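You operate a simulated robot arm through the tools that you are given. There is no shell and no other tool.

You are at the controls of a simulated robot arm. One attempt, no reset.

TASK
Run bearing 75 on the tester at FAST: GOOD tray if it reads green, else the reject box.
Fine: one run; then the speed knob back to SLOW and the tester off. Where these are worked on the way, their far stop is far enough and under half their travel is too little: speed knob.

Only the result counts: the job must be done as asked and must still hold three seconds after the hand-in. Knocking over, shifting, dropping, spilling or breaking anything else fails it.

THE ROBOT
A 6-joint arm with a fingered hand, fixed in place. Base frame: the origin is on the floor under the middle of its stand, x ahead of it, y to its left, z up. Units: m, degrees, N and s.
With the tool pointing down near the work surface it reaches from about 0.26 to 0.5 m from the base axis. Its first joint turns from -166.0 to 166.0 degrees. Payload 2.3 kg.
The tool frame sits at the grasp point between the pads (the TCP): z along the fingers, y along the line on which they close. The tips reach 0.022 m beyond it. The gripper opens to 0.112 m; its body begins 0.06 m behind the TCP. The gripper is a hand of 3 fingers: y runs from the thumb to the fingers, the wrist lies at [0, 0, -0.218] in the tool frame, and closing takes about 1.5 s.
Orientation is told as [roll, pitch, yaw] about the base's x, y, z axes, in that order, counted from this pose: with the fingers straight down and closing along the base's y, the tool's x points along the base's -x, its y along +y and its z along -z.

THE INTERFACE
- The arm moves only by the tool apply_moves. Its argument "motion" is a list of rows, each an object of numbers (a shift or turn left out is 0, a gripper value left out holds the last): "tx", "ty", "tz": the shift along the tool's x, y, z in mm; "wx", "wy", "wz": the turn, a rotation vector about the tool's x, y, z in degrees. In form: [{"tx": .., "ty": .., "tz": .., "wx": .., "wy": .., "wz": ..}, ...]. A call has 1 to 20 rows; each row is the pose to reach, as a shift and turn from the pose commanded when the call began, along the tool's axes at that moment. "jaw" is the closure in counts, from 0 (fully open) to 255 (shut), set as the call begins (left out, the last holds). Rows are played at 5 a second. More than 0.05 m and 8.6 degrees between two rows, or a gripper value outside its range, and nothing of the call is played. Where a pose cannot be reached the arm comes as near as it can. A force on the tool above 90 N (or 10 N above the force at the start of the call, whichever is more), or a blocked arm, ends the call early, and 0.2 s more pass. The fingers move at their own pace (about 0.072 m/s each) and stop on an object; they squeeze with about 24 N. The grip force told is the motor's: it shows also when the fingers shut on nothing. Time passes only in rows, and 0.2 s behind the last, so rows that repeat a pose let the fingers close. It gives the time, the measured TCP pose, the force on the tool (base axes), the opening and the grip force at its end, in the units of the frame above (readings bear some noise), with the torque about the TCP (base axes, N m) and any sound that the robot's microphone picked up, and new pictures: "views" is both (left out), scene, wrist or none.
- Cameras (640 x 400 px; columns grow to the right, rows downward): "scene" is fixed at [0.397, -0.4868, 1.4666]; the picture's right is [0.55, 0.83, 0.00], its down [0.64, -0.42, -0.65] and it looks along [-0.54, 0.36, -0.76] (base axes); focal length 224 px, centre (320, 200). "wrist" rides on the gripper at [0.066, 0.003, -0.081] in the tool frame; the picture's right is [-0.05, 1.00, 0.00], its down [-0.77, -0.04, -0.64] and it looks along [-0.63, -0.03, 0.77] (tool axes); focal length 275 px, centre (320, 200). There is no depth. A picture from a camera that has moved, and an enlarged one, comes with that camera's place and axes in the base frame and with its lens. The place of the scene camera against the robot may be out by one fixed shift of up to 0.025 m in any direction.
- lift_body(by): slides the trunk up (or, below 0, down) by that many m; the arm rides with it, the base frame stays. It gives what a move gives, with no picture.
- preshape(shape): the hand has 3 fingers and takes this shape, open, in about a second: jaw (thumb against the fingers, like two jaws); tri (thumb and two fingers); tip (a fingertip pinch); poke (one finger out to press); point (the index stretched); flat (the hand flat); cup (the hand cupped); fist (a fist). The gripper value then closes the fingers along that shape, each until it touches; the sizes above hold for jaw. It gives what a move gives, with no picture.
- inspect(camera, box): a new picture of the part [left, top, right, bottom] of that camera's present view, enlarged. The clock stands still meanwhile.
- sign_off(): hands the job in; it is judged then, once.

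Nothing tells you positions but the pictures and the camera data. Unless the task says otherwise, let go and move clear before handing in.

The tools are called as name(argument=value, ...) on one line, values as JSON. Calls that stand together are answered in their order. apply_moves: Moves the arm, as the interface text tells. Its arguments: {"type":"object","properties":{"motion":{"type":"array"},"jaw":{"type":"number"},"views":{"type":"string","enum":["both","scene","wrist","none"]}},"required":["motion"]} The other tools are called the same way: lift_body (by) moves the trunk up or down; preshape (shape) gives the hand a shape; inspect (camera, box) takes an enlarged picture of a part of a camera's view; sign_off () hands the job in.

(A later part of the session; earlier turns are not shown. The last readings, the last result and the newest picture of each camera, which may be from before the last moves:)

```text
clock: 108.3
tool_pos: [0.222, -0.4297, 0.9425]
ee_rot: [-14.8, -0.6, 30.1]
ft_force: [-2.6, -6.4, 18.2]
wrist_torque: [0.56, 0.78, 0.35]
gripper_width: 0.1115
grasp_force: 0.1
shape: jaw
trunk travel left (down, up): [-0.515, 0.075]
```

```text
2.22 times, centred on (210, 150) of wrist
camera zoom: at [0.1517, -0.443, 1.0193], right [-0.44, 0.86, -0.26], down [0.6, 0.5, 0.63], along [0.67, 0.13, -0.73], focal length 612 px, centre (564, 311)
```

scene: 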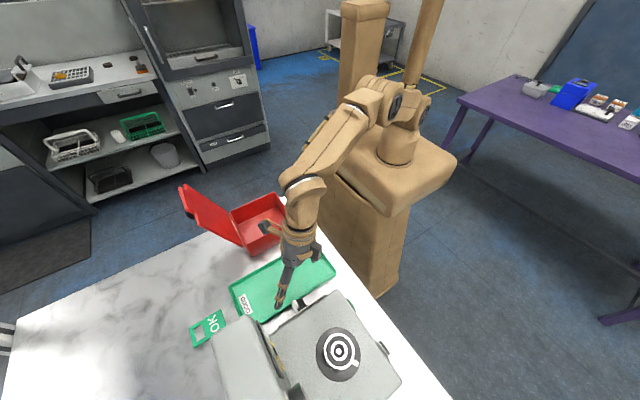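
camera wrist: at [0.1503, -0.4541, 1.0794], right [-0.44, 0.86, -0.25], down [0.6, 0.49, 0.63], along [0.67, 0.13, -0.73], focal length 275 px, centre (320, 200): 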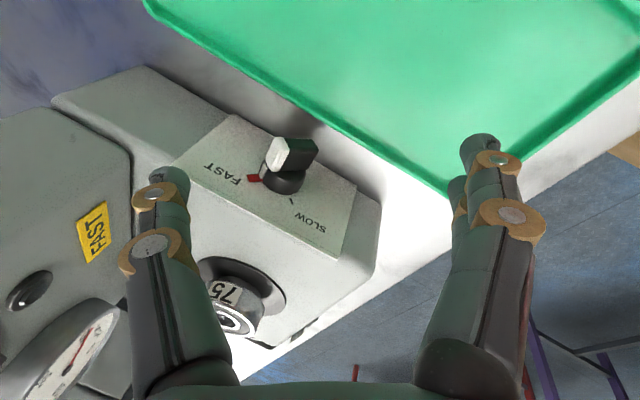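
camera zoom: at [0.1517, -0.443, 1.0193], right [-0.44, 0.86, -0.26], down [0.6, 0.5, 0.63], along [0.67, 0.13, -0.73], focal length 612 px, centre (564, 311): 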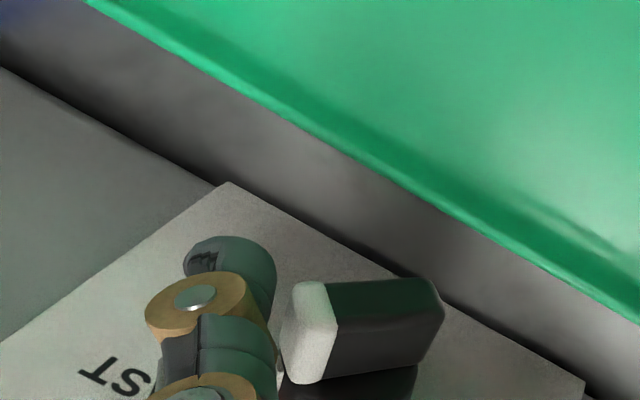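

The rear fingers are pressing on the tray floor (18 N upward). I raise immediately and check the tray hasn't moved.

apply_moves(motion=[{"ty": -1.3, "tz": -4.8}, {"ty": -2.6, "tz": -9.7}], views="both")

inspect(camera="scene", box=[180, 180, 460, 400])

```text
clock: 108.9
tool_pos: [0.2226, -0.4294, 0.9511]
ee_rot: [-14.6, -0.5, 30.3]
ft_force: [-0.6, 0.0, 0.4]
wrist_torque: [-0.01, 0.0, -0.02]
gripper_width: 0.112
grasp_force: 0.0
shape: jaw
trunk travel left (down, up): [-0.515, 0.075]
camera wrist: at [0.1522, -0.4432, 1.028], right [-0.44, 0.86, -0.25], down [0.6, 0.49, 0.63], along [0.67, 0.13, -0.73], focal length 275 px, centre (320, 200)
```

scene: 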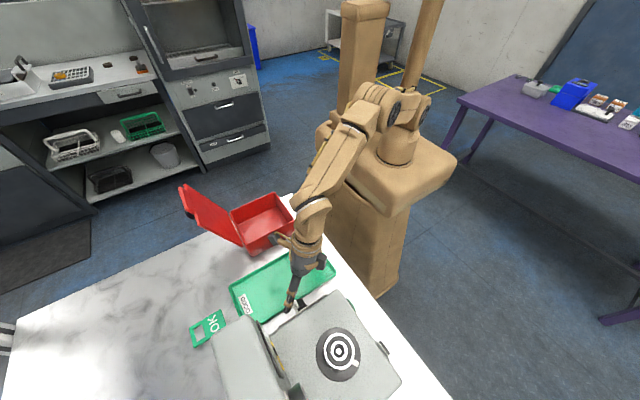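
wrist: 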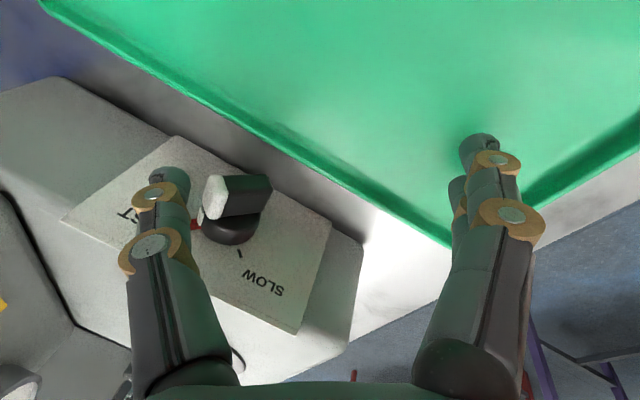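

```text
1.82 times, centred on (320, 290) of scene
camera zoom: at [0.397, -0.4868, 1.4666], right [0.55, 0.83, 0.0], down [0.64, -0.42, -0.65], along [-0.54, 0.36, -0.76], focal length 406 px, centre (320, 36)
```

zoom: 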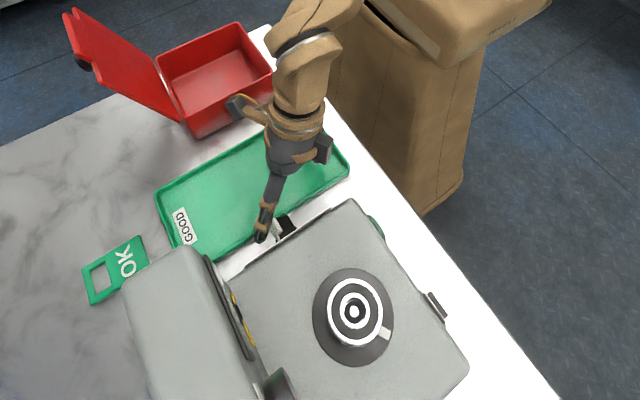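

The tray and everything else are where they were. I reduce the tilt to ~9° so the rear fingers stay clear of the tray, with the thumb still on the knob's −y side.

apply_moves(motion=[{"tx": 2.5, "ty": -4.2, "tz": 1.1}, {"tx": 2.5, "ty": -4.2, "tz": 1.1, "wx": -5.5}], views="none")

inspect(camera="wrist", box=[100, 60, 320, 240])

```text
clock: 109.5
tool_pos: [0.2235, -0.4354, 0.9504]
ee_rot: [-9.1, -0.5, 30.1]
ft_force: [-0.8, 0.0, 0.5]
wrist_torque: [0.0, -0.02, 0.04]
gripper_width: 0.1118
grasp_force: 0.1
shape: jaw
trunk travel left (down, up): [-0.515, 0.075]
```

```text
2.22 times, centred on (210, 150) of wrist
camera zoom: at [0.1569, -0.4557, 1.0292], right [-0.45, 0.88, -0.16], down [0.63, 0.44, 0.64], along [0.63, 0.19, -0.75], focal length 612 px, centre (564, 311)
```

zoom: 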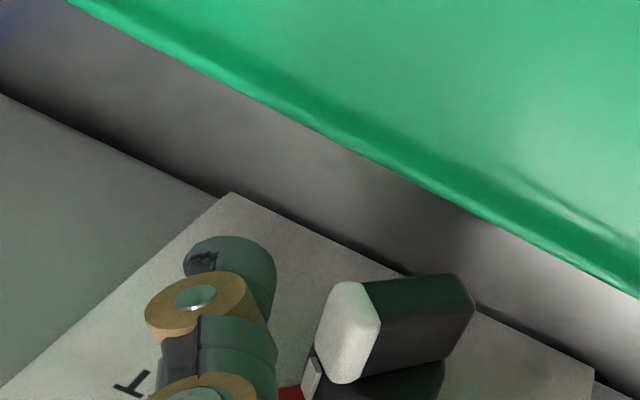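

Good clearance now. Lower 5 mm and push toward +y in steps.

apply_moves(motion=[{"ty": 0.8, "tz": 4.9}], views="none")

apply_moves(motion=[{"tx": -2, "ty": 3.4, "tz": -0.6}, {"tx": -3.5, "ty": 6, "tz": -1}], views="none")

inspect(camera="wrist", box=[100, 60, 320, 240])

```text
clock: 109.9
tool_pos: [0.2223, -0.435, 0.946]
ee_rot: [-9.1, -0.6, 30.1]
ft_force: [0.4, -0.9, -0.4]
wrist_torque: [-0.01, -0.02, 0.04]
gripper_width: 0.1121
grasp_force: 0.1
shape: jaw
trunk travel left (down, up): [-0.515, 0.075]
```

```text
clock: 110.5
tool_pos: [0.2234, -0.4273, 0.9461]
ee_rot: [-9.1, -0.4, 30.2]
ft_force: [0.7, 0.1, -0.3]
wrist_torque: [-0.03, -0.03, -0.01]
gripper_width: 0.112
grasp_force: 0.2
shape: jaw
trunk travel left (down, up): [-0.515, 0.075]
```

```text
2.22 times, centred on (210, 150) of wrist
camera zoom: at [0.1561, -0.4476, 1.0243], right [-0.45, 0.88, -0.16], down [0.63, 0.44, 0.64], along [0.63, 0.19, -0.75], focal length 612 px, centre (564, 311)
```

zoom: 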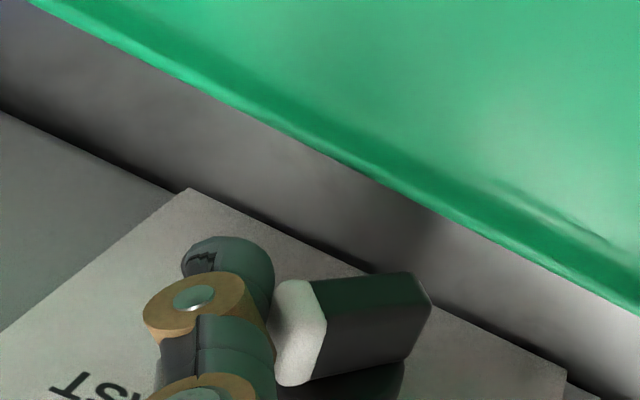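

Touching the white end now. Continue pushing +y.

apply_moves(motion=[{"tx": -1.5, "ty": 2.6, "tz": -0.4}, {"tx": -3, "ty": 5.1, "tz": -0.8}], views="none")

inspect(camera="wrist", box=[100, 60, 320, 240])

```text
clock: 111.1
tool_pos: [0.2222, -0.4214, 0.9451]
ee_rot: [-9.2, -0.4, 30.0]
ft_force: [-1.4, -6.3, 0.2]
wrist_torque: [0.01, 0.0, -0.21]
gripper_width: 0.112
grasp_force: 0.1
shape: jaw
trunk travel left (down, up): [-0.515, 0.075]
```

```text
2.22 times, centred on (210, 150) of wrist
camera zoom: at [0.155, -0.4428, 1.0238], right [-0.45, 0.88, -0.16], down [0.63, 0.44, 0.64], along [0.63, 0.19, -0.75], focal length 612 px, centre (564, 311)
```

zoom: 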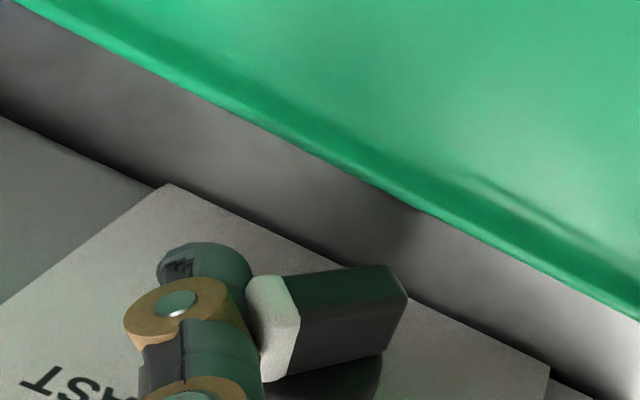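

6 N in contact; thumb flexing, knob about to turn. Continue.

apply_moves(motion=[{"tx": -1.5, "ty": 2.6, "tz": -0.6}, {"tx": -2.5, "ty": 4.3, "tz": -1.5}], views="none")

inspect(camera="wrist", box=[100, 60, 320, 240])

```text
clock: 111.7
tool_pos: [0.2207, -0.4172, 0.947]
ee_rot: [-9.1, -0.5, 30.1]
ft_force: [-2.1, -5.7, 4.8]
wrist_torque: [-0.23, -0.17, -0.35]
gripper_width: 0.1119
grasp_force: 0.0
shape: jaw
trunk travel left (down, up): [-0.515, 0.075]
```

```text
2.22 times, centred on (210, 150) of wrist
camera zoom: at [0.1544, -0.438, 1.0251], right [-0.45, 0.88, -0.16], down [0.63, 0.44, 0.64], along [0.63, 0.19, -0.75], focal length 612 px, centre (564, 311)
```

zoom: 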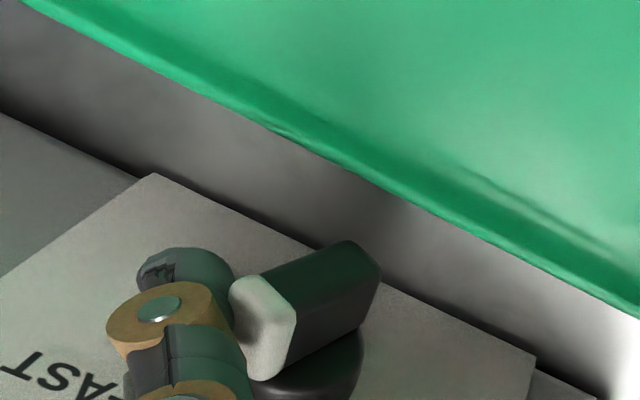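

The knob is turning back. Continue with a slight rise.

apply_moves(motion=[{"tx": -1.5, "ty": 2.2, "tz": -1.5}, {"tx": -2.5, "ty": 3.9, "tz": -2.8}], views="none")

inspect(camera="wrist", box=[100, 60, 320, 240])

```text
clock: 112.3
tool_pos: [0.2211, -0.4115, 0.9478]
ee_rot: [-9.3, -0.5, 30.2]
ft_force: [-1.6, -3.6, 4.8]
wrist_torque: [-0.22, -0.18, -0.14]
gripper_width: 0.112
grasp_force: 0.0
shape: jaw
trunk travel left (down, up): [-0.515, 0.075]
```

```text
2.22 times, centred on (210, 150) of wrist
camera zoom: at [0.1553, -0.4326, 1.0271], right [-0.45, 0.88, -0.16], down [0.63, 0.44, 0.64], along [0.63, 0.19, -0.75], focal length 612 px, centre (564, 311)
```

zoom: 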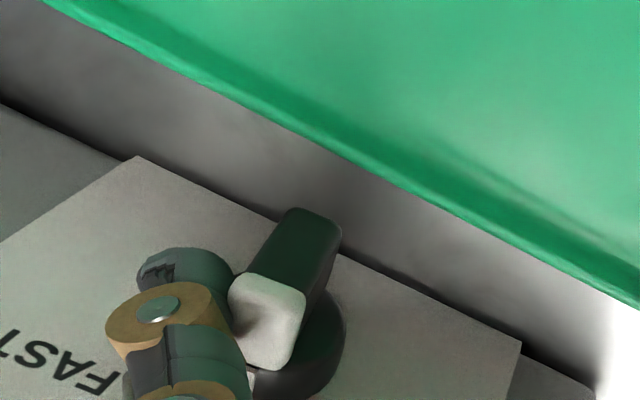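

Bar is nearly vertical (−8°). Continue pushing and rising.

apply_moves(motion=[{"tx": -1.5, "ty": 2.2, "tz": -2}, {"tx": -2.5, "ty": 3.7, "tz": -4}], views="none")

inspect(camera="wrist", box=[100, 60, 320, 240])

```text
clock: 112.9
tool_pos: [0.2218, -0.4072, 0.9516]
ee_rot: [-9.0, -0.5, 30.2]
ft_force: [0.3, -3.2, 0.9]
wrist_torque: [-0.05, -0.01, -0.08]
gripper_width: 0.112
grasp_force: 0.0
shape: jaw
trunk travel left (down, up): [-0.515, 0.075]
```

```text
2.22 times, centred on (210, 150) of wrist
camera zoom: at [0.1556, -0.4279, 1.0295], right [-0.45, 0.88, -0.16], down [0.63, 0.44, 0.64], along [0.63, 0.19, -0.75], focal length 612 px, centre (564, 311)
```

zoom: 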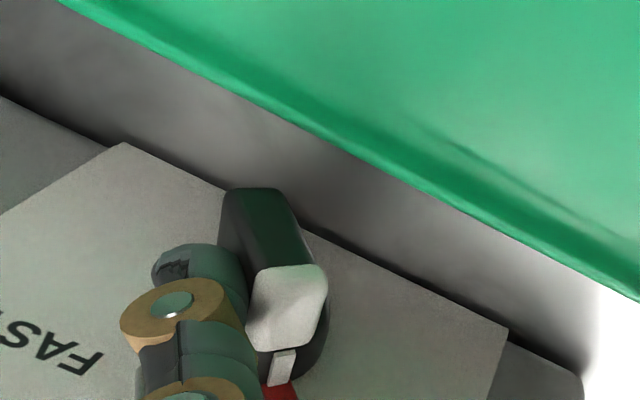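

Past vertical (+25°) and heading to SLOW. Continue to the stop.

apply_moves(motion=[{"tx": -1.5, "ty": 2.2, "tz": -1.5}, {"tx": -3, "ty": 4.6, "tz": -3}], views="none")

inspect(camera="wrist", box=[100, 60, 320, 240])

```text
clock: 113.5
tool_pos: [0.2228, -0.4022, 0.954]
ee_rot: [-9.1, -0.5, 30.1]
ft_force: [-0.9, -5.6, 1.1]
wrist_torque: [-0.07, -0.03, -0.27]
gripper_width: 0.1121
grasp_force: 0.1
shape: jaw
trunk travel left (down, up): [-0.515, 0.075]
```

```text
2.22 times, centred on (210, 150) of wrist
camera zoom: at [0.1554, -0.4221, 1.0321], right [-0.45, 0.88, -0.16], down [0.63, 0.44, 0.64], along [0.63, 0.19, -0.75], focal length 612 px, centre (564, 311)
```

zoom: 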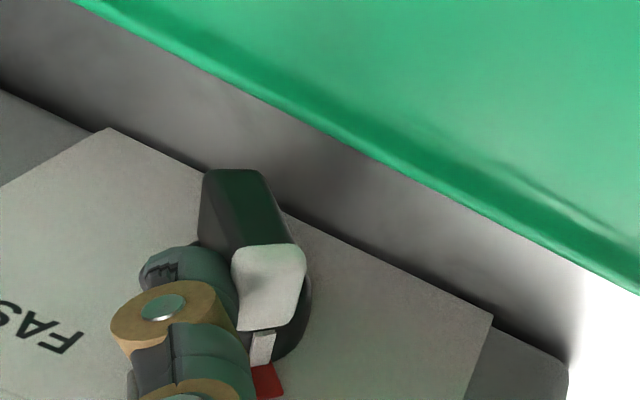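

The lever is small again (≈ +30°), so raise the thumb ~5 mm and push on.

apply_moves(motion=[{"ty": -0.6, "tz": -3}, {"ty": -1, "tz": -6}], views="none")

apply_moves(motion=[{"tx": -1.5, "ty": 2.5, "tz": -0.5}, {"tx": -2.5, "ty": 4.3, "tz": -0.8}], views="none")

inspect(camera="wrist", box=[100, 60, 320, 240])

```text
clock: 114.1
tool_pos: [0.2222, -0.4005, 0.9597]
ee_rot: [-9.2, -0.5, 30.2]
ft_force: [-0.2, -1.8, 0.3]
wrist_torque: [-0.02, 0.01, -0.03]
gripper_width: 0.1122
grasp_force: 0.0
shape: jaw
trunk travel left (down, up): [-0.515, 0.075]
```

```text
clock: 114.7
tool_pos: [0.222, -0.3966, 0.9615]
ee_rot: [-9.3, -0.5, 30.1]
ft_force: [-1.2, -3.3, 2.4]
wrist_torque: [-0.14, -0.07, -0.19]
gripper_width: 0.1119
grasp_force: 0.0
shape: jaw
trunk travel left (down, up): [-0.515, 0.075]
```

```text
2.22 times, centred on (210, 150) of wrist
camera zoom: at [0.1555, -0.417, 1.0392], right [-0.45, 0.88, -0.16], down [0.63, 0.44, 0.64], along [0.63, 0.19, -0.75], focal length 612 px, centre (564, 311)
```

zoom: 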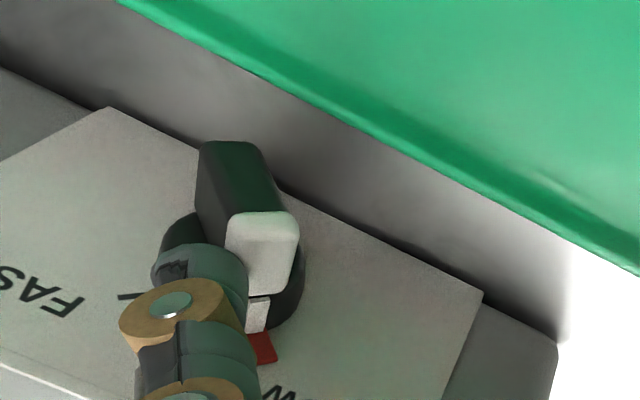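

The pointer is at ≈ +44°, close to the SLOW mark. A bit more push to reach the stop.

apply_moves(motion=[{"tx": -1.2, "ty": 1.8, "tz": -1}, {"tx": -2.2, "ty": 3.4, "tz": -1.8}], views="none")

inspect(camera="wrist", box=[100, 60, 320, 240])

```text
clock: 115.3
tool_pos: [0.2237, -0.3913, 0.9608]
ee_rot: [-9.1, -0.4, 30.2]
ft_force: [0.1, 0.8, 0.6]
wrist_torque: [0.02, 0.0, -0.01]
gripper_width: 0.1119
grasp_force: 0.0
shape: jaw
trunk travel left (down, up): [-0.515, 0.075]
```

```text
2.22 times, centred on (210, 150) of wrist
camera zoom: at [0.1562, -0.4116, 1.0407], right [-0.45, 0.88, -0.16], down [0.63, 0.44, 0.64], along [0.63, 0.19, -0.75], focal length 612 px, centre (564, 311)
```

zoom: 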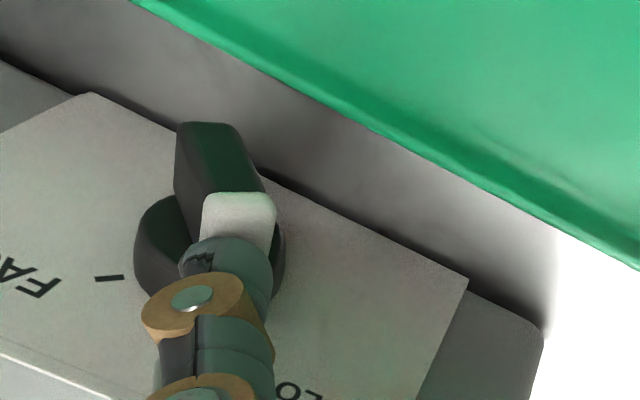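

The thumb slipped off over the top (force zero). I rise and look at the knob.

apply_moves(motion=[{"ty": -2, "tz": -10}, {"ty": 2, "tz": -25}, {"ty": 20, "tz": -45}], views="none")

inspect(camera="wrist", box=[40, 40, 300, 240])

inspect(camera="scene", box=[220, 280, 330, 390])

```text
clock: 116.1
tool_pos: [0.2084, -0.3689, 1.0037]
ee_rot: [-9.1, -0.5, 30.3]
ft_force: [-0.2, 0.4, 0.3]
wrist_torque: [0.02, -0.01, 0.02]
gripper_width: 0.1118
grasp_force: 0.1
shape: jaw
trunk travel left (down, up): [-0.515, 0.075]
```

```text
2.00 times, centred on (170, 140) of wrist
camera zoom: at [0.1419, -0.3897, 1.0829], right [-0.45, 0.88, -0.16], down [0.63, 0.44, 0.64], along [0.63, 0.19, -0.75], focal length 551 px, centre (620, 320)
```

zoom: 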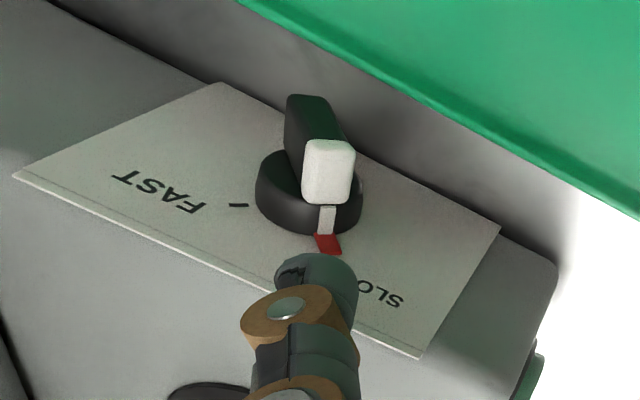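

```text
3.64 times, centred on (275, 335) of scene
camera zoom: at [0.397, -0.4868, 1.4666], right [0.55, 0.83, 0.0], down [0.64, -0.42, -0.65], along [-0.54, 0.36, -0.76], focal length 813 px, centre (484, -291)
```

zoom: 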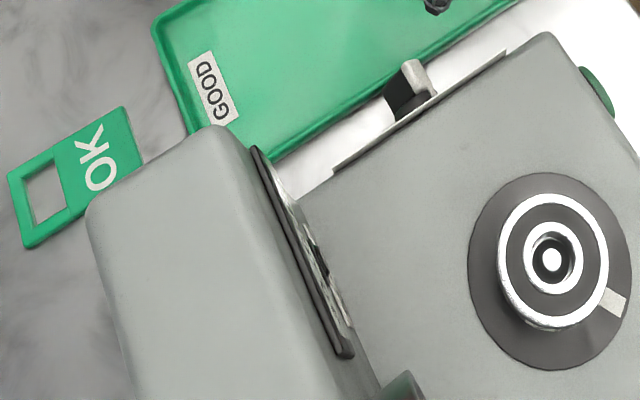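

The panel's amber is gone and the pointer is back exactly at its original SLOW angle (≈42°). Next: power off. I go around the front of the tester toward the rocker's OFF end, turning to yaw 50°.

apply_moves(motion=[{"tx": -20.3, "ty": 32.5, "tz": -15.3}, {"tx": -55.2, "ty": 52.3, "tz": -18.5, "wy": -0.8, "wz": -4.9}, {"tx": -97.3, "ty": 45.2, "tz": -17.4, "wx": -0.1, "wy": -1.6, "wz": -9.9}, {"tx": -134.3, "ty": 29.6, "tz": -14.9, "wx": -0.1, "wy": -2.4, "wz": -14.8}, {"tx": -166.4, "ty": 5.4, "tz": -11, "wx": -0.2, "wy": -3.2, "wz": -19.7}, {"tx": -185.4, "ty": -19.3, "tz": -7.1, "wx": -0.2, "wy": -3.2, "wz": -19.7}], views="both")

inspect(camera="wrist", box=[40, 40, 280, 240])

inspect(camera="scene", box=[340, 280, 440, 400])

```text
clock: 117.5
tool_pos: [0.3779, -0.2884, 1.0114]
ee_rot: [-9.1, -0.5, 50.1]
ft_force: [1.2, 0.8, -0.4]
wrist_torque: [-0.05, -0.02, 0.02]
gripper_width: 0.112
grasp_force: 0.1
shape: jaw
trunk travel left (down, up): [-0.515, 0.075]
camera wrist: at [0.3222, -0.3312, 1.0913], right [-0.73, 0.67, -0.16], down [0.44, 0.63, 0.64], along [0.53, 0.4, -0.75], focal length 275 px, centre (320, 200)
```

scene: 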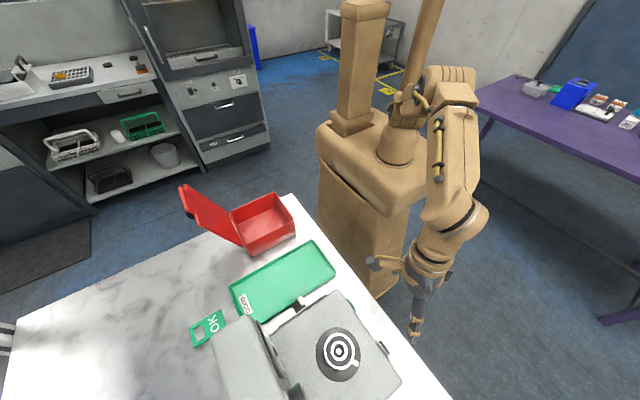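
wrist: 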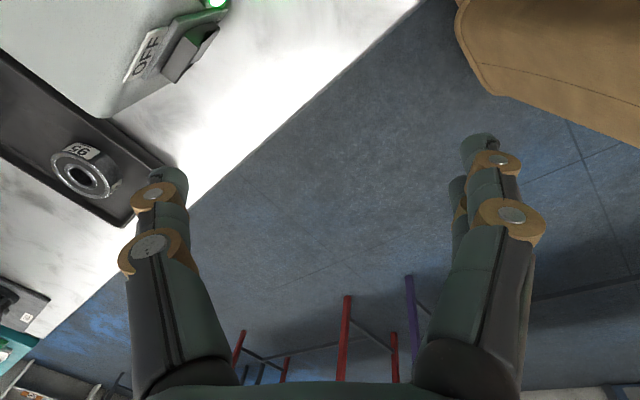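

```text
2.00 times, centred on (160, 140) of wrist
camera zoom: at [0.3222, -0.3312, 1.0913], right [-0.73, 0.67, -0.16], down [0.44, 0.63, 0.64], along [0.53, 0.4, -0.75], focal length 551 px, centre (640, 320)
```

zoom: 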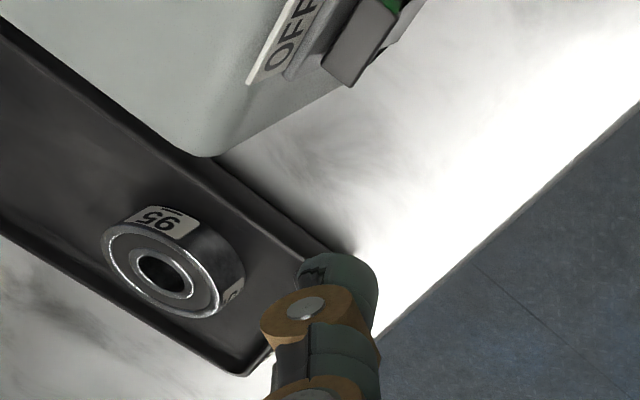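

```text
3.33 times, centred on (390, 340) of scene
camera zoom: at [0.397, -0.4868, 1.4666], right [0.55, 0.83, 0.0], down [0.64, -0.42, -0.65], along [-0.54, 0.36, -0.76], focal length 745 px, centre (87, -267)
```

zoom: 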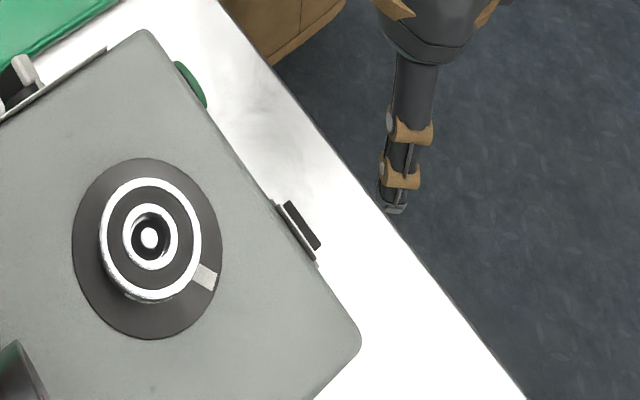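

I located the paddle's OFF end at about (0.444, −0.3725, 0.932). I'll use yaw 35° and ~15° tilt to reach it, keeping rear fingers beyond the table edge.

apply_moves(motion=[{"tx": -4, "ty": -5, "tz": 0.8, "wx": 1.9, "wy": 0.8, "wz": 4.9}, {"tx": -8, "ty": -10, "tz": 1.6, "wx": 3.8, "wy": 1.6, "wz": 9.9}, {"tx": -12.2, "ty": -14.4, "tz": 2.3, "wx": 5.7, "wy": 2.4, "wz": 14.8}], views="none")

```text
clock: 118.3
tool_pos: [0.3964, -0.3242, 1.0244]
ee_rot: [-14.0, -1.6, 35.6]
ft_force: [-0.1, 0.6, 0.2]
wrist_torque: [0.03, -0.01, -0.01]
gripper_width: 0.112
grasp_force: 0.1
shape: jaw
out of reach, approached as far as the arm can: row 2, 3
trunk travel left (down, up): [-0.515, 0.075]
```

The yaw limit kicked in at 35°. I turn back to ~50° to free it.

apply_moves(motion=[{"wy": -0.9, "wz": -3.9}, {"wy": -1.8, "wz": -7.8}, {"wy": -2.7, "wz": -11.6}, {"wy": -3.6, "wz": -15.5}], views="none")

apply_moves(motion=[{"ty": 3, "tx": -4, "tz": -2}, {"ty": 7, "tx": -8, "tz": -3}], views="none")

```text
clock: 119.3
tool_pos: [0.3953, -0.3238, 1.0267]
ee_rot: [-14.9, -0.7, 51.0]
ft_force: [0.2, -0.1, -0.3]
wrist_torque: [-0.01, 0.02, 0.02]
gripper_width: 0.112
grasp_force: 0.1
shape: jaw
trunk travel left (down, up): [-0.515, 0.075]
```

```text
clock: 119.9
tool_pos: [0.3948, -0.3124, 1.0277]
ee_rot: [-14.9, -0.7, 51.1]
ft_force: [0.3, -0.3, -0.6]
wrist_torque: [-0.01, -0.02, -0.01]
gripper_width: 0.112
grasp_force: 0.0
shape: jaw
trunk travel left (down, up): [-0.515, 0.075]
```

Free again at yaw 51°. I use yaw 43° (rear fingers still off the table) and position in front of the OFF end.

apply_moves(motion=[{"tx": -6, "ty": 10, "tz": 7, "wy": 1, "wz": 3.9}, {"tx": -12.3, "ty": 21, "tz": 15, "wy": 2, "wz": 7.7}], views="both")

inspect(camera="wrist", box=[40, 40, 280, 240])

inspect(camera="scene", box=[340, 280, 440, 400])

```text
clock: 120.5
tool_pos: [0.3903, -0.295, 1.0109]
ee_rot: [-14.8, -0.7, 43.0]
ft_force: [0.5, 0.3, 0.2]
wrist_torque: [0.0, -0.01, -0.04]
gripper_width: 0.1119
grasp_force: 0.1
shape: jaw
trunk travel left (down, up): [-0.515, 0.075]
camera wrist: at [0.3237, -0.3242, 1.0863], right [-0.62, 0.74, -0.25], down [0.47, 0.61, 0.63], along [0.63, 0.28, -0.73], focal length 275 px, centre (320, 200)
```

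scene: 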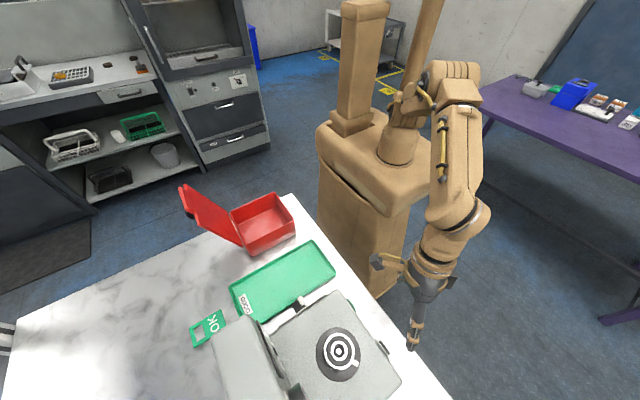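
wrist: 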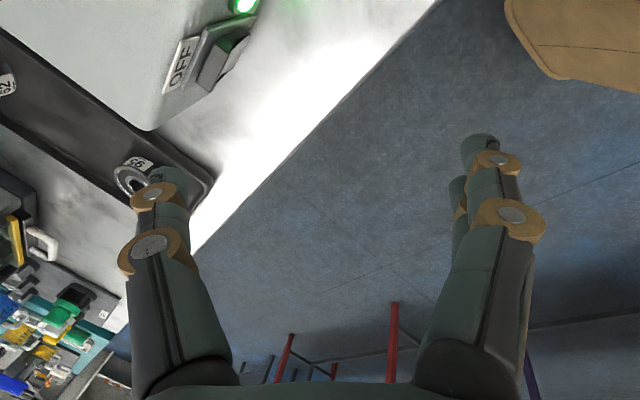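

```text
2.00 times, centred on (160, 140) of wrist
camera zoom: at [0.3237, -0.3242, 1.0863], right [-0.62, 0.74, -0.25], down [0.47, 0.61, 0.63], along [0.63, 0.28, -0.73], focal length 551 px, centre (640, 320)
```

zoom: 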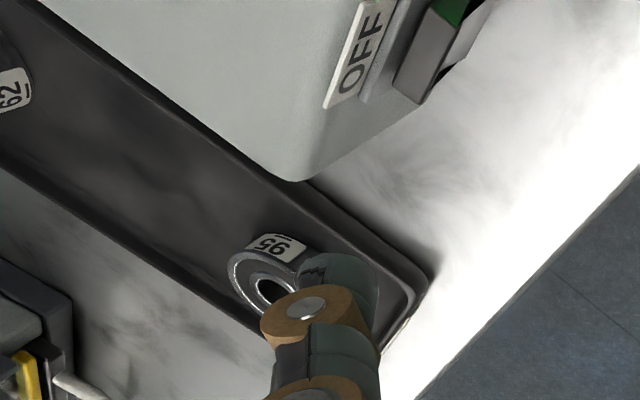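

```text
3.33 times, centred on (390, 340) of scene
camera zoom: at [0.397, -0.4868, 1.4666], right [0.55, 0.83, 0.0], down [0.64, -0.42, -0.65], along [-0.54, 0.36, -0.76], focal length 745 px, centre (87, -267)
```

zoom: 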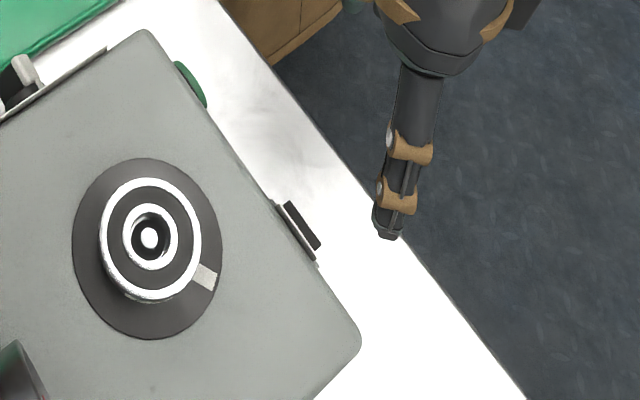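

Aligned in front of the OFF end (gap ≈ 2 cm). Lower to the rocker's height.

apply_moves(motion=[{"ty": 6.5, "tz": 24.6}, {"ty": 13, "tz": 49.3}, {"tx": 0.9, "ty": 19.5, "tz": 73.9}], views="none")

inspect(camera="wrist", box=[60, 40, 280, 240])

inspect(camera="scene", box=[350, 300, 430, 390])

```text
clock: 121.3
tool_pos: [0.386, -0.3051, 0.9368]
ee_rot: [-14.6, -1.3, 43.4]
ft_force: [0.3, -0.2, 0.7]
wrist_torque: [-0.04, -0.02, -0.01]
gripper_width: 0.1122
grasp_force: 0.1
shape: jaw
out of reach, approached as far as the arm can: row 2, 3
trunk travel left (down, up): [-0.515, 0.075]
```

```text
2.00 times, centred on (170, 140) of wrist
camera zoom: at [0.3203, -0.3347, 1.0123], right [-0.63, 0.74, -0.25], down [0.46, 0.61, 0.64], along [0.63, 0.28, -0.73], focal length 551 px, centre (620, 320)
```

zoom: 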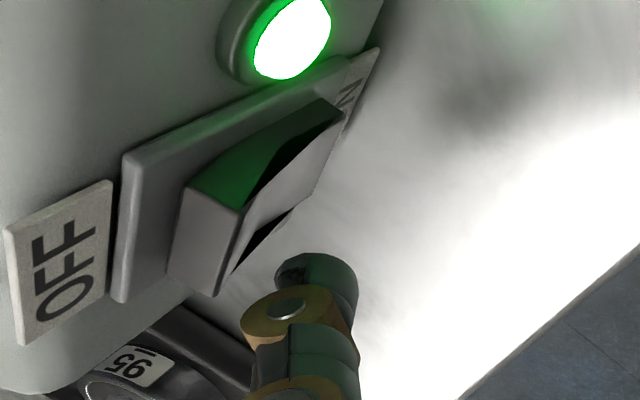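

```text
4.44 times, centred on (390, 345) of scene
camera zoom: at [0.397, -0.4868, 1.4666], right [0.55, 0.83, 0.0], down [0.64, -0.42, -0.65], along [-0.54, 0.36, -0.76], focal length 994 px, centre (9, -444)
```

zoom: 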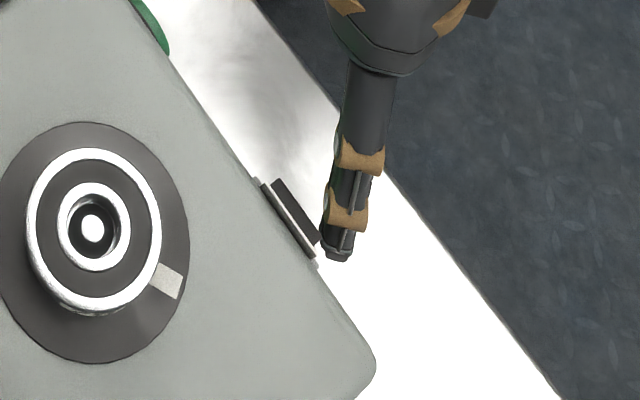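

The rocker is clear: ON end pressed in, OFF end (left in view) raised. The thumb is nearly at the OFF end; now push −y gently.

apply_moves(motion=[{"tx": 1, "ty": -4, "tz": 1}, {"tx": 2.5, "ty": -7, "tz": 1.9}], views="none")

inspect(camera="wrist", box=[60, 40, 280, 240])

```text
clock: 121.9
tool_pos: [0.3893, -0.3102, 0.9351]
ee_rot: [-14.8, -0.9, 43.2]
ft_force: [-0.4, 0.2, -0.6]
wrist_torque: [0.02, -0.01, -0.01]
gripper_width: 0.1119
grasp_force: 0.0
shape: jaw
trunk travel left (down, up): [-0.515, 0.075]
```

```text
2.00 times, centred on (170, 140) of wrist
camera zoom: at [0.3233, -0.3399, 1.0108], right [-0.62, 0.74, -0.25], down [0.47, 0.61, 0.64], along [0.63, 0.28, -0.73], focal length 551 px, centre (620, 320)
```

zoom: 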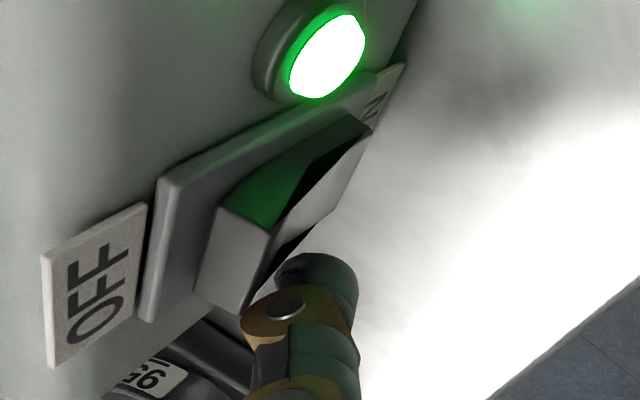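

Free again and almost touching. Step in 3 mm at a time, watching force and sound.

apply_moves(motion=[{"tx": 1.3, "ty": -2.8, "tz": 0.8}], views="none")

apply_moves(motion=[{"tx": 1.3, "ty": -2.8, "tz": 0.8}], views="none")

apply_moves(motion=[{"tx": 1.3, "ty": -2.8, "tz": 0.8}], views="none")

inspect(camera="wrist", box=[60, 40, 280, 240])

```text
clock: 122.3
tool_pos: [0.3907, -0.3127, 0.9346]
ee_rot: [-14.8, -0.8, 43.2]
ft_force: [0.2, 0.6, -0.1]
wrist_torque: [-0.01, 0.01, 0.02]
gripper_width: 0.1123
grasp_force: 0.0
shape: jaw
trunk travel left (down, up): [-0.515, 0.075]
```

```text
clock: 122.7
tool_pos: [0.3916, -0.3169, 0.9334]
ee_rot: [-14.8, -0.8, 43.1]
ft_force: [0.7, 0.8, -0.3]
wrist_torque: [0.0, 0.01, -0.03]
gripper_width: 0.1122
grasp_force: 0.1
shape: jaw
trunk travel left (down, up): [-0.515, 0.075]
heard: click
```

```text
clock: 123.1
tool_pos: [0.3941, -0.319, 0.9337]
ee_rot: [-14.9, -0.7, 43.0]
ft_force: [-0.2, 1.8, -0.8]
wrist_torque: [-0.03, 0.0, 0.04]
gripper_width: 0.1121
grasp_force: 0.1
shape: jaw
trunk travel left (down, up): [-0.515, 0.075]
```

```text
2.00 times, centred on (170, 140) of wrist
camera zoom: at [0.3277, -0.348, 1.0108], right [-0.62, 0.74, -0.26], down [0.47, 0.61, 0.63], along [0.63, 0.28, -0.73], focal length 551 px, centre (620, 320)
```

zoom: 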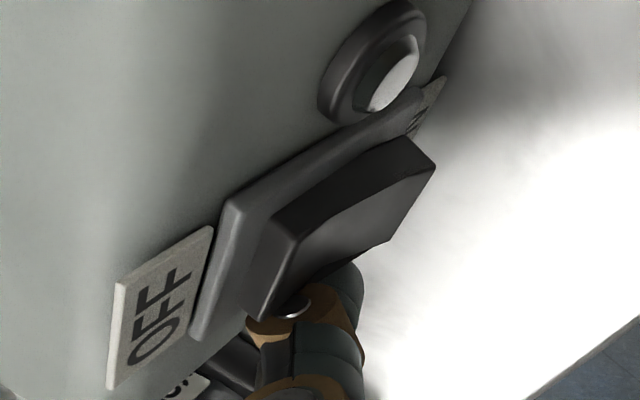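

Click, lamp dark — the tester is off. I back off +y and rise clear.

apply_moves(motion=[{"tx": -5, "ty": 5.5, "tz": -2}, {"tx": -8, "ty": 14, "tz": -12}, {"tx": -6, "ty": 14, "tz": -35}, {"tx": -6, "ty": 10, "tz": -60}, {"tx": 0, "ty": 20, "tz": -85}], views="both")

inspect(camera="scene", box=[180, 180, 460, 400])

```text
clock: 124.3
tool_pos: [0.3648, -0.2875, 1.0095]
ee_rot: [-14.8, -0.8, 43.1]
ft_force: [0.2, -0.6, 0.2]
wrist_torque: [0.02, 0.01, 0.02]
gripper_width: 0.1119
grasp_force: 0.0
shape: jaw
trunk travel left (down, up): [-0.515, 0.075]
camera wrist: at [0.2988, -0.317, 1.0852], right [-0.62, 0.74, -0.26], down [0.47, 0.61, 0.63], along [0.63, 0.28, -0.73], focal length 275 px, centre (320, 200)
```

scene: 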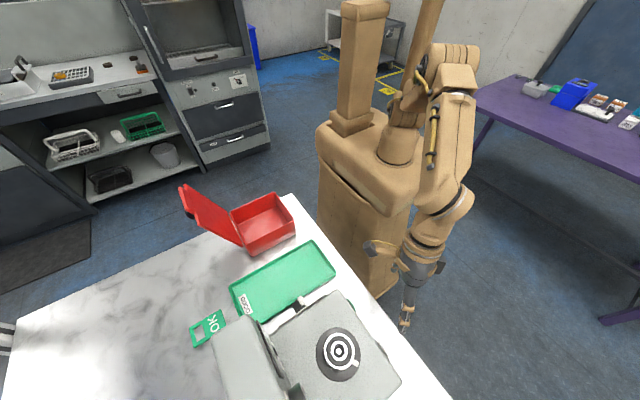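
wrist: 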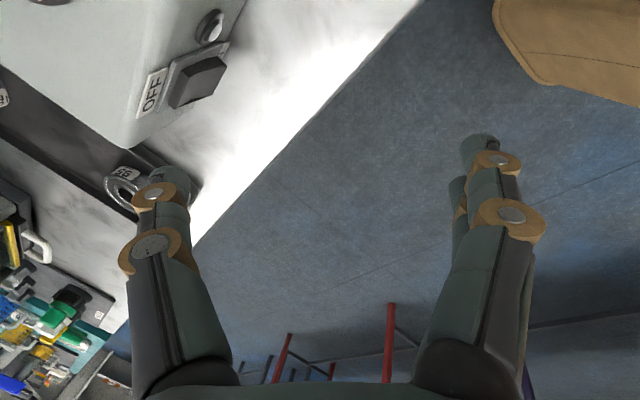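

```text
1.82 times, centred on (320, 290) of scene
camera zoom: at [0.397, -0.4868, 1.4666], right [0.55, 0.83, 0.0], down [0.64, -0.42, -0.65], along [-0.54, 0.36, -0.76], focal length 406 px, centre (320, 36)
```

zoom: 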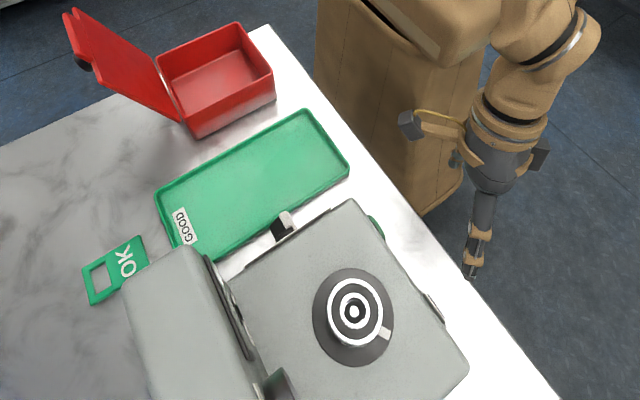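

All done at the tester: SLOW, off, nothing displaced. Now the bearing (top centre ≈ (0.371, −0.446, 1.002)): I need a ~30° outward tilt with the fingers closing tangentially, i.e. yaw ≈ 130°. First un-tilt at a comfortable spot and turn.

apply_moves(motion=[{"tx": 28, "ty": 10, "tz": -30, "wx": -5}, {"tx": 57, "ty": 21, "tz": -61, "wx": -10}, {"tx": 85.7, "ty": 31.6, "tz": -91, "wx": -14.8}], views="none")

apply_moves(motion=[{"wz": -8}, {"wz": -16}, {"wz": -24}, {"wz": -32}, {"wz": -40}, {"wz": -48}, {"wz": -56}, {"wz": -64}, {"wz": -72}, {"wz": -80}, {"wz": -87}], views="both")

```text
clock: 125.1
tool_pos: [0.2637, -0.3096, 1.0905]
ee_rot: [0.0, -0.7, 43.1]
ft_force: [0.9, 0.5, -0.2]
wrist_torque: [-0.01, -0.04, 0.02]
gripper_width: 0.112
grasp_force: 0.0
shape: jaw
trunk travel left (down, up): [-0.515, 0.075]
```

```text
clock: 127.5
tool_pos: [0.2629, -0.3081, 1.0892]
ee_rot: [-0.8, 0.0, 130.2]
ft_force: [0.4, 0.6, -0.8]
wrist_torque: [-0.02, 0.03, 0.02]
gripper_width: 0.1121
grasp_force: 0.1
shape: jaw
trunk travel left (down, up): [-0.515, 0.075]
camera wrist: at [0.3028, -0.362, 1.1705], right [-0.79, -0.61, -0.01], down [-0.48, 0.61, 0.64], along [-0.38, 0.51, -0.77], focal length 275 px, centre (320, 200)
```

scene: 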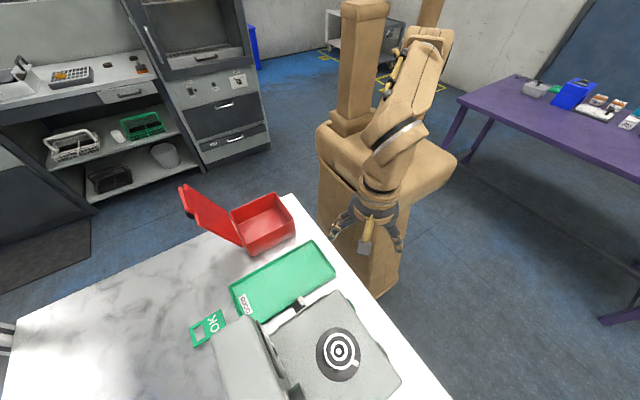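
wrist: 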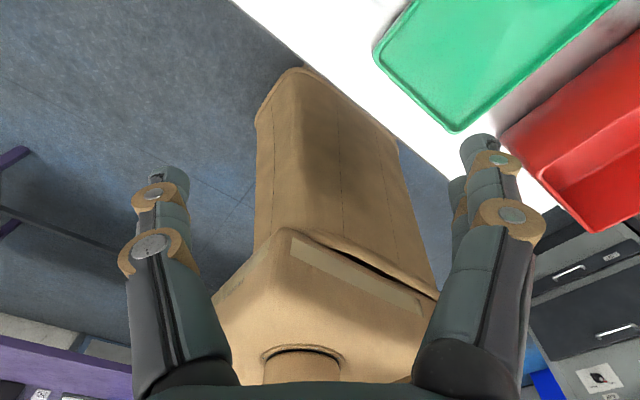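

Now tilt outward (+wy) while moving outward, staying well above the tester.

apply_moves(motion=[{"tx": 25, "wy": 8}, {"tx": 50, "wy": 16}, {"tx": 75, "wy": 24}, {"tx": 100, "wy": 32}], views="both")

```text
clock: 128.5
tool_pos: [0.3292, -0.3871, 1.0915]
ee_rot: [-1.0, 32.0, 129.6]
ft_force: [-0.3, 0.1, -0.6]
wrist_torque: [0.02, 0.01, 0.01]
gripper_width: 0.112
grasp_force: 0.1
shape: jaw
trunk travel left (down, up): [-0.515, 0.075]
camera wrist: at [0.3326, -0.3995, 1.1939], right [-0.79, -0.61, -0.04], down [-0.61, 0.78, 0.13], along [-0.05, 0.13, -0.99], focal length 275 px, centre (320, 200)
```

scene: 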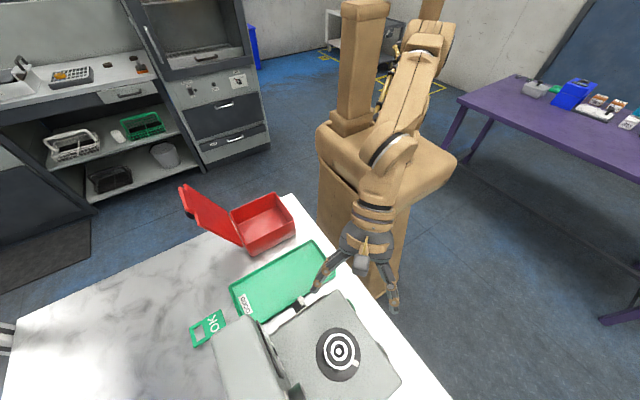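
wrist: 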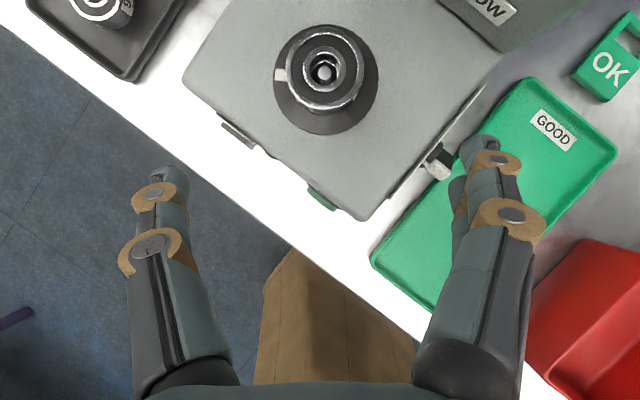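

Excellent: the camera looks straight down on the bearing. Zoom for its exact centre.

inspect(camera="wrist", box=[250, 10, 400, 140])

```text
3.08 times, centred on (325, 75) of wrist
camera zoom: at [0.3326, -0.3995, 1.1939], right [-0.79, -0.61, -0.04], down [-0.61, 0.78, 0.13], along [-0.05, 0.13, -0.99], focal length 847 px, centre (305, 585)
```

zoom: 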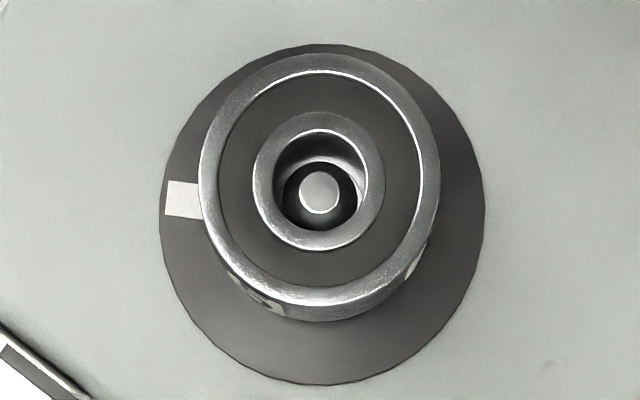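

Bearing 75: centre ≈ (0.374, −0.4465), OD ≈ 52 mm, top z ≈ 1.002. I move above it (TCP z 1.06) and check for reach.

apply_moves(motion=[{"tx": 15.7, "ty": 1.5, "tz": 21.6}, {"tx": 31.4, "ty": 3, "tz": 43.1}, {"tx": 47.1, "ty": 4.5, "tz": 64.7}], views="both")

inspect(camera="wrist", box=[200, 60, 440, 280])

```text
clock: 129.3
tool_pos: [0.3754, -0.4472, 1.0579]
ee_rot: [-1.1, 31.9, 129.4]
ft_force: [-0.9, 0.0, -0.2]
wrist_torque: [-0.01, 0.04, 0.01]
gripper_width: 0.112
grasp_force: 0.1
shape: jaw
trunk travel left (down, up): [-0.515, 0.075]
camera wrist: at [0.3797, -0.4608, 1.1615], right [-0.79, -0.61, -0.04], down [-0.61, 0.78, 0.14], along [-0.05, 0.13, -0.99], focal length 275 px, centre (320, 200)
```

scene: 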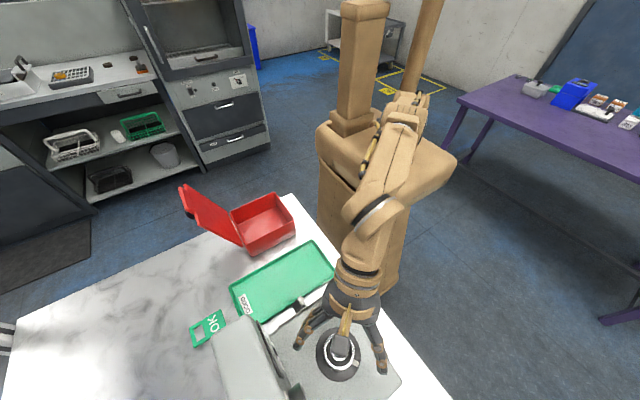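
wrist: 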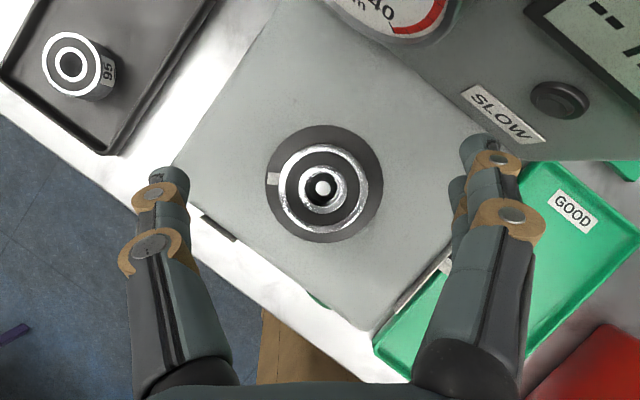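

```text
1.82 times, centred on (320, 170) of wrist
camera zoom: at [0.3797, -0.4608, 1.1615], right [-0.79, -0.61, -0.04], down [-0.61, 0.78, 0.14], along [-0.05, 0.13, -0.99], focal length 500 px, centre (320, 254)
```

zoom: 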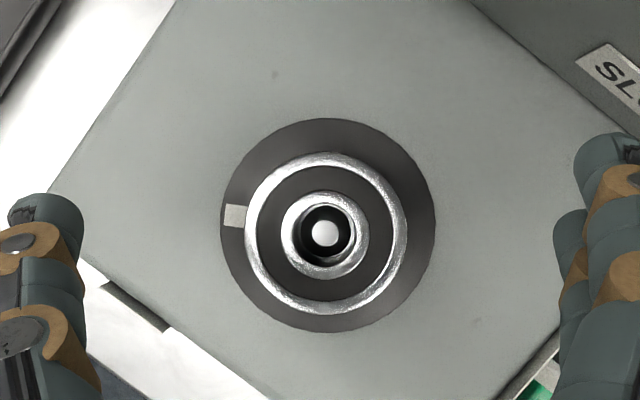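

Perfectly centred over the bearing, no reach flags. Descend straight down to TCP z ≈ 1.001.

apply_moves(motion=[{"tx": -7.9, "ty": 0.2, "tz": 11.9}, {"tx": -15.7, "ty": 0.5, "tz": 23.8}, {"tx": -23.6, "ty": 0.7, "tz": 35.7}, {"tx": -31.4, "ty": 0.9, "tz": 47.6}], views="both")

inspect(camera="wrist", box=[100, 60, 540, 320])

inspect(camera="scene", box=[270, 290, 410, 400])

```text
clock: 130.3
tool_pos: [0.3708, -0.4442, 1.0008]
ee_rot: [-0.9, 32.0, 129.5]
ft_force: [0.3, -0.2, -1.4]
wrist_torque: [0.01, 0.01, 0.03]
gripper_width: 0.1121
grasp_force: 0.0
shape: jaw
trunk travel left (down, up): [-0.515, 0.075]
camera wrist: at [0.3756, -0.4576, 1.1052], right [-0.79, -0.61, -0.04], down [-0.61, 0.78, 0.13], along [-0.05, 0.13, -0.99], focal length 275 px, centre (320, 200)
```

scene: 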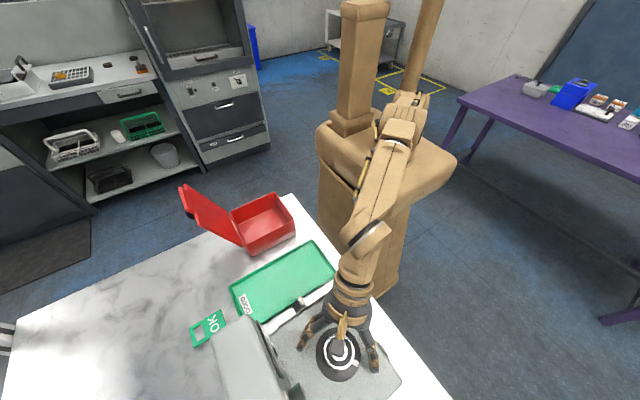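
wrist: 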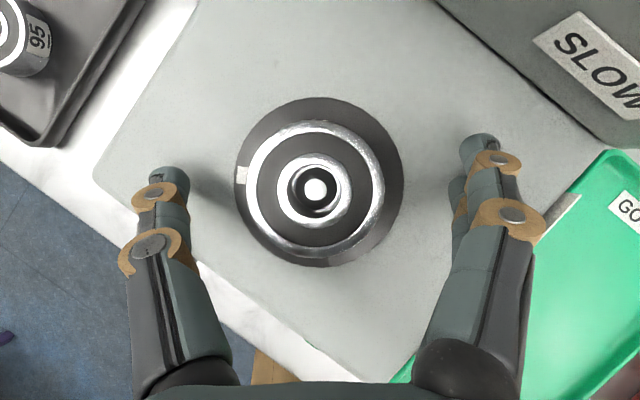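

```text
1.45 times, centred on (320, 190) of wrist
camera zoom: at [0.3756, -0.4576, 1.1052], right [-0.79, -0.61, -0.04], down [-0.61, 0.78, 0.13], along [-0.05, 0.13, -0.99], focal length 400 px, centre (320, 214)
```

zoom: 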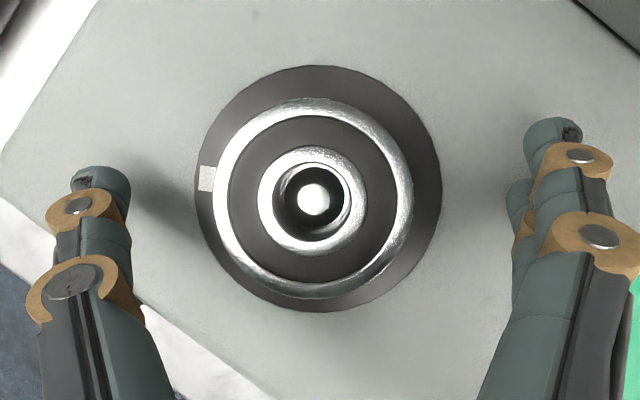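

```text
3.64 times, centred on (340, 345) of scene
camera zoom: at [0.397, -0.4868, 1.4666], right [0.55, 0.83, 0.0], down [0.64, -0.42, -0.65], along [-0.54, 0.36, -0.76], focal length 813 px, centre (247, -327)
```

zoom: 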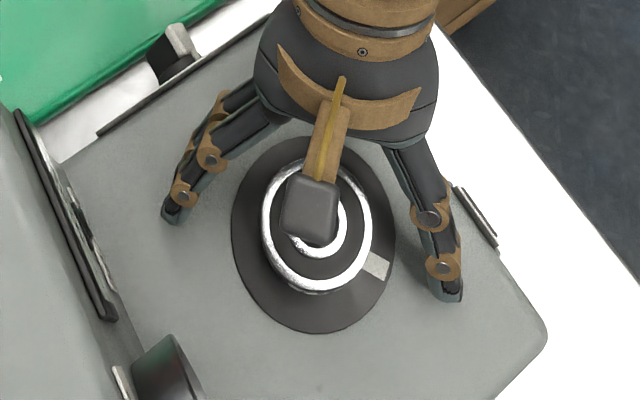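

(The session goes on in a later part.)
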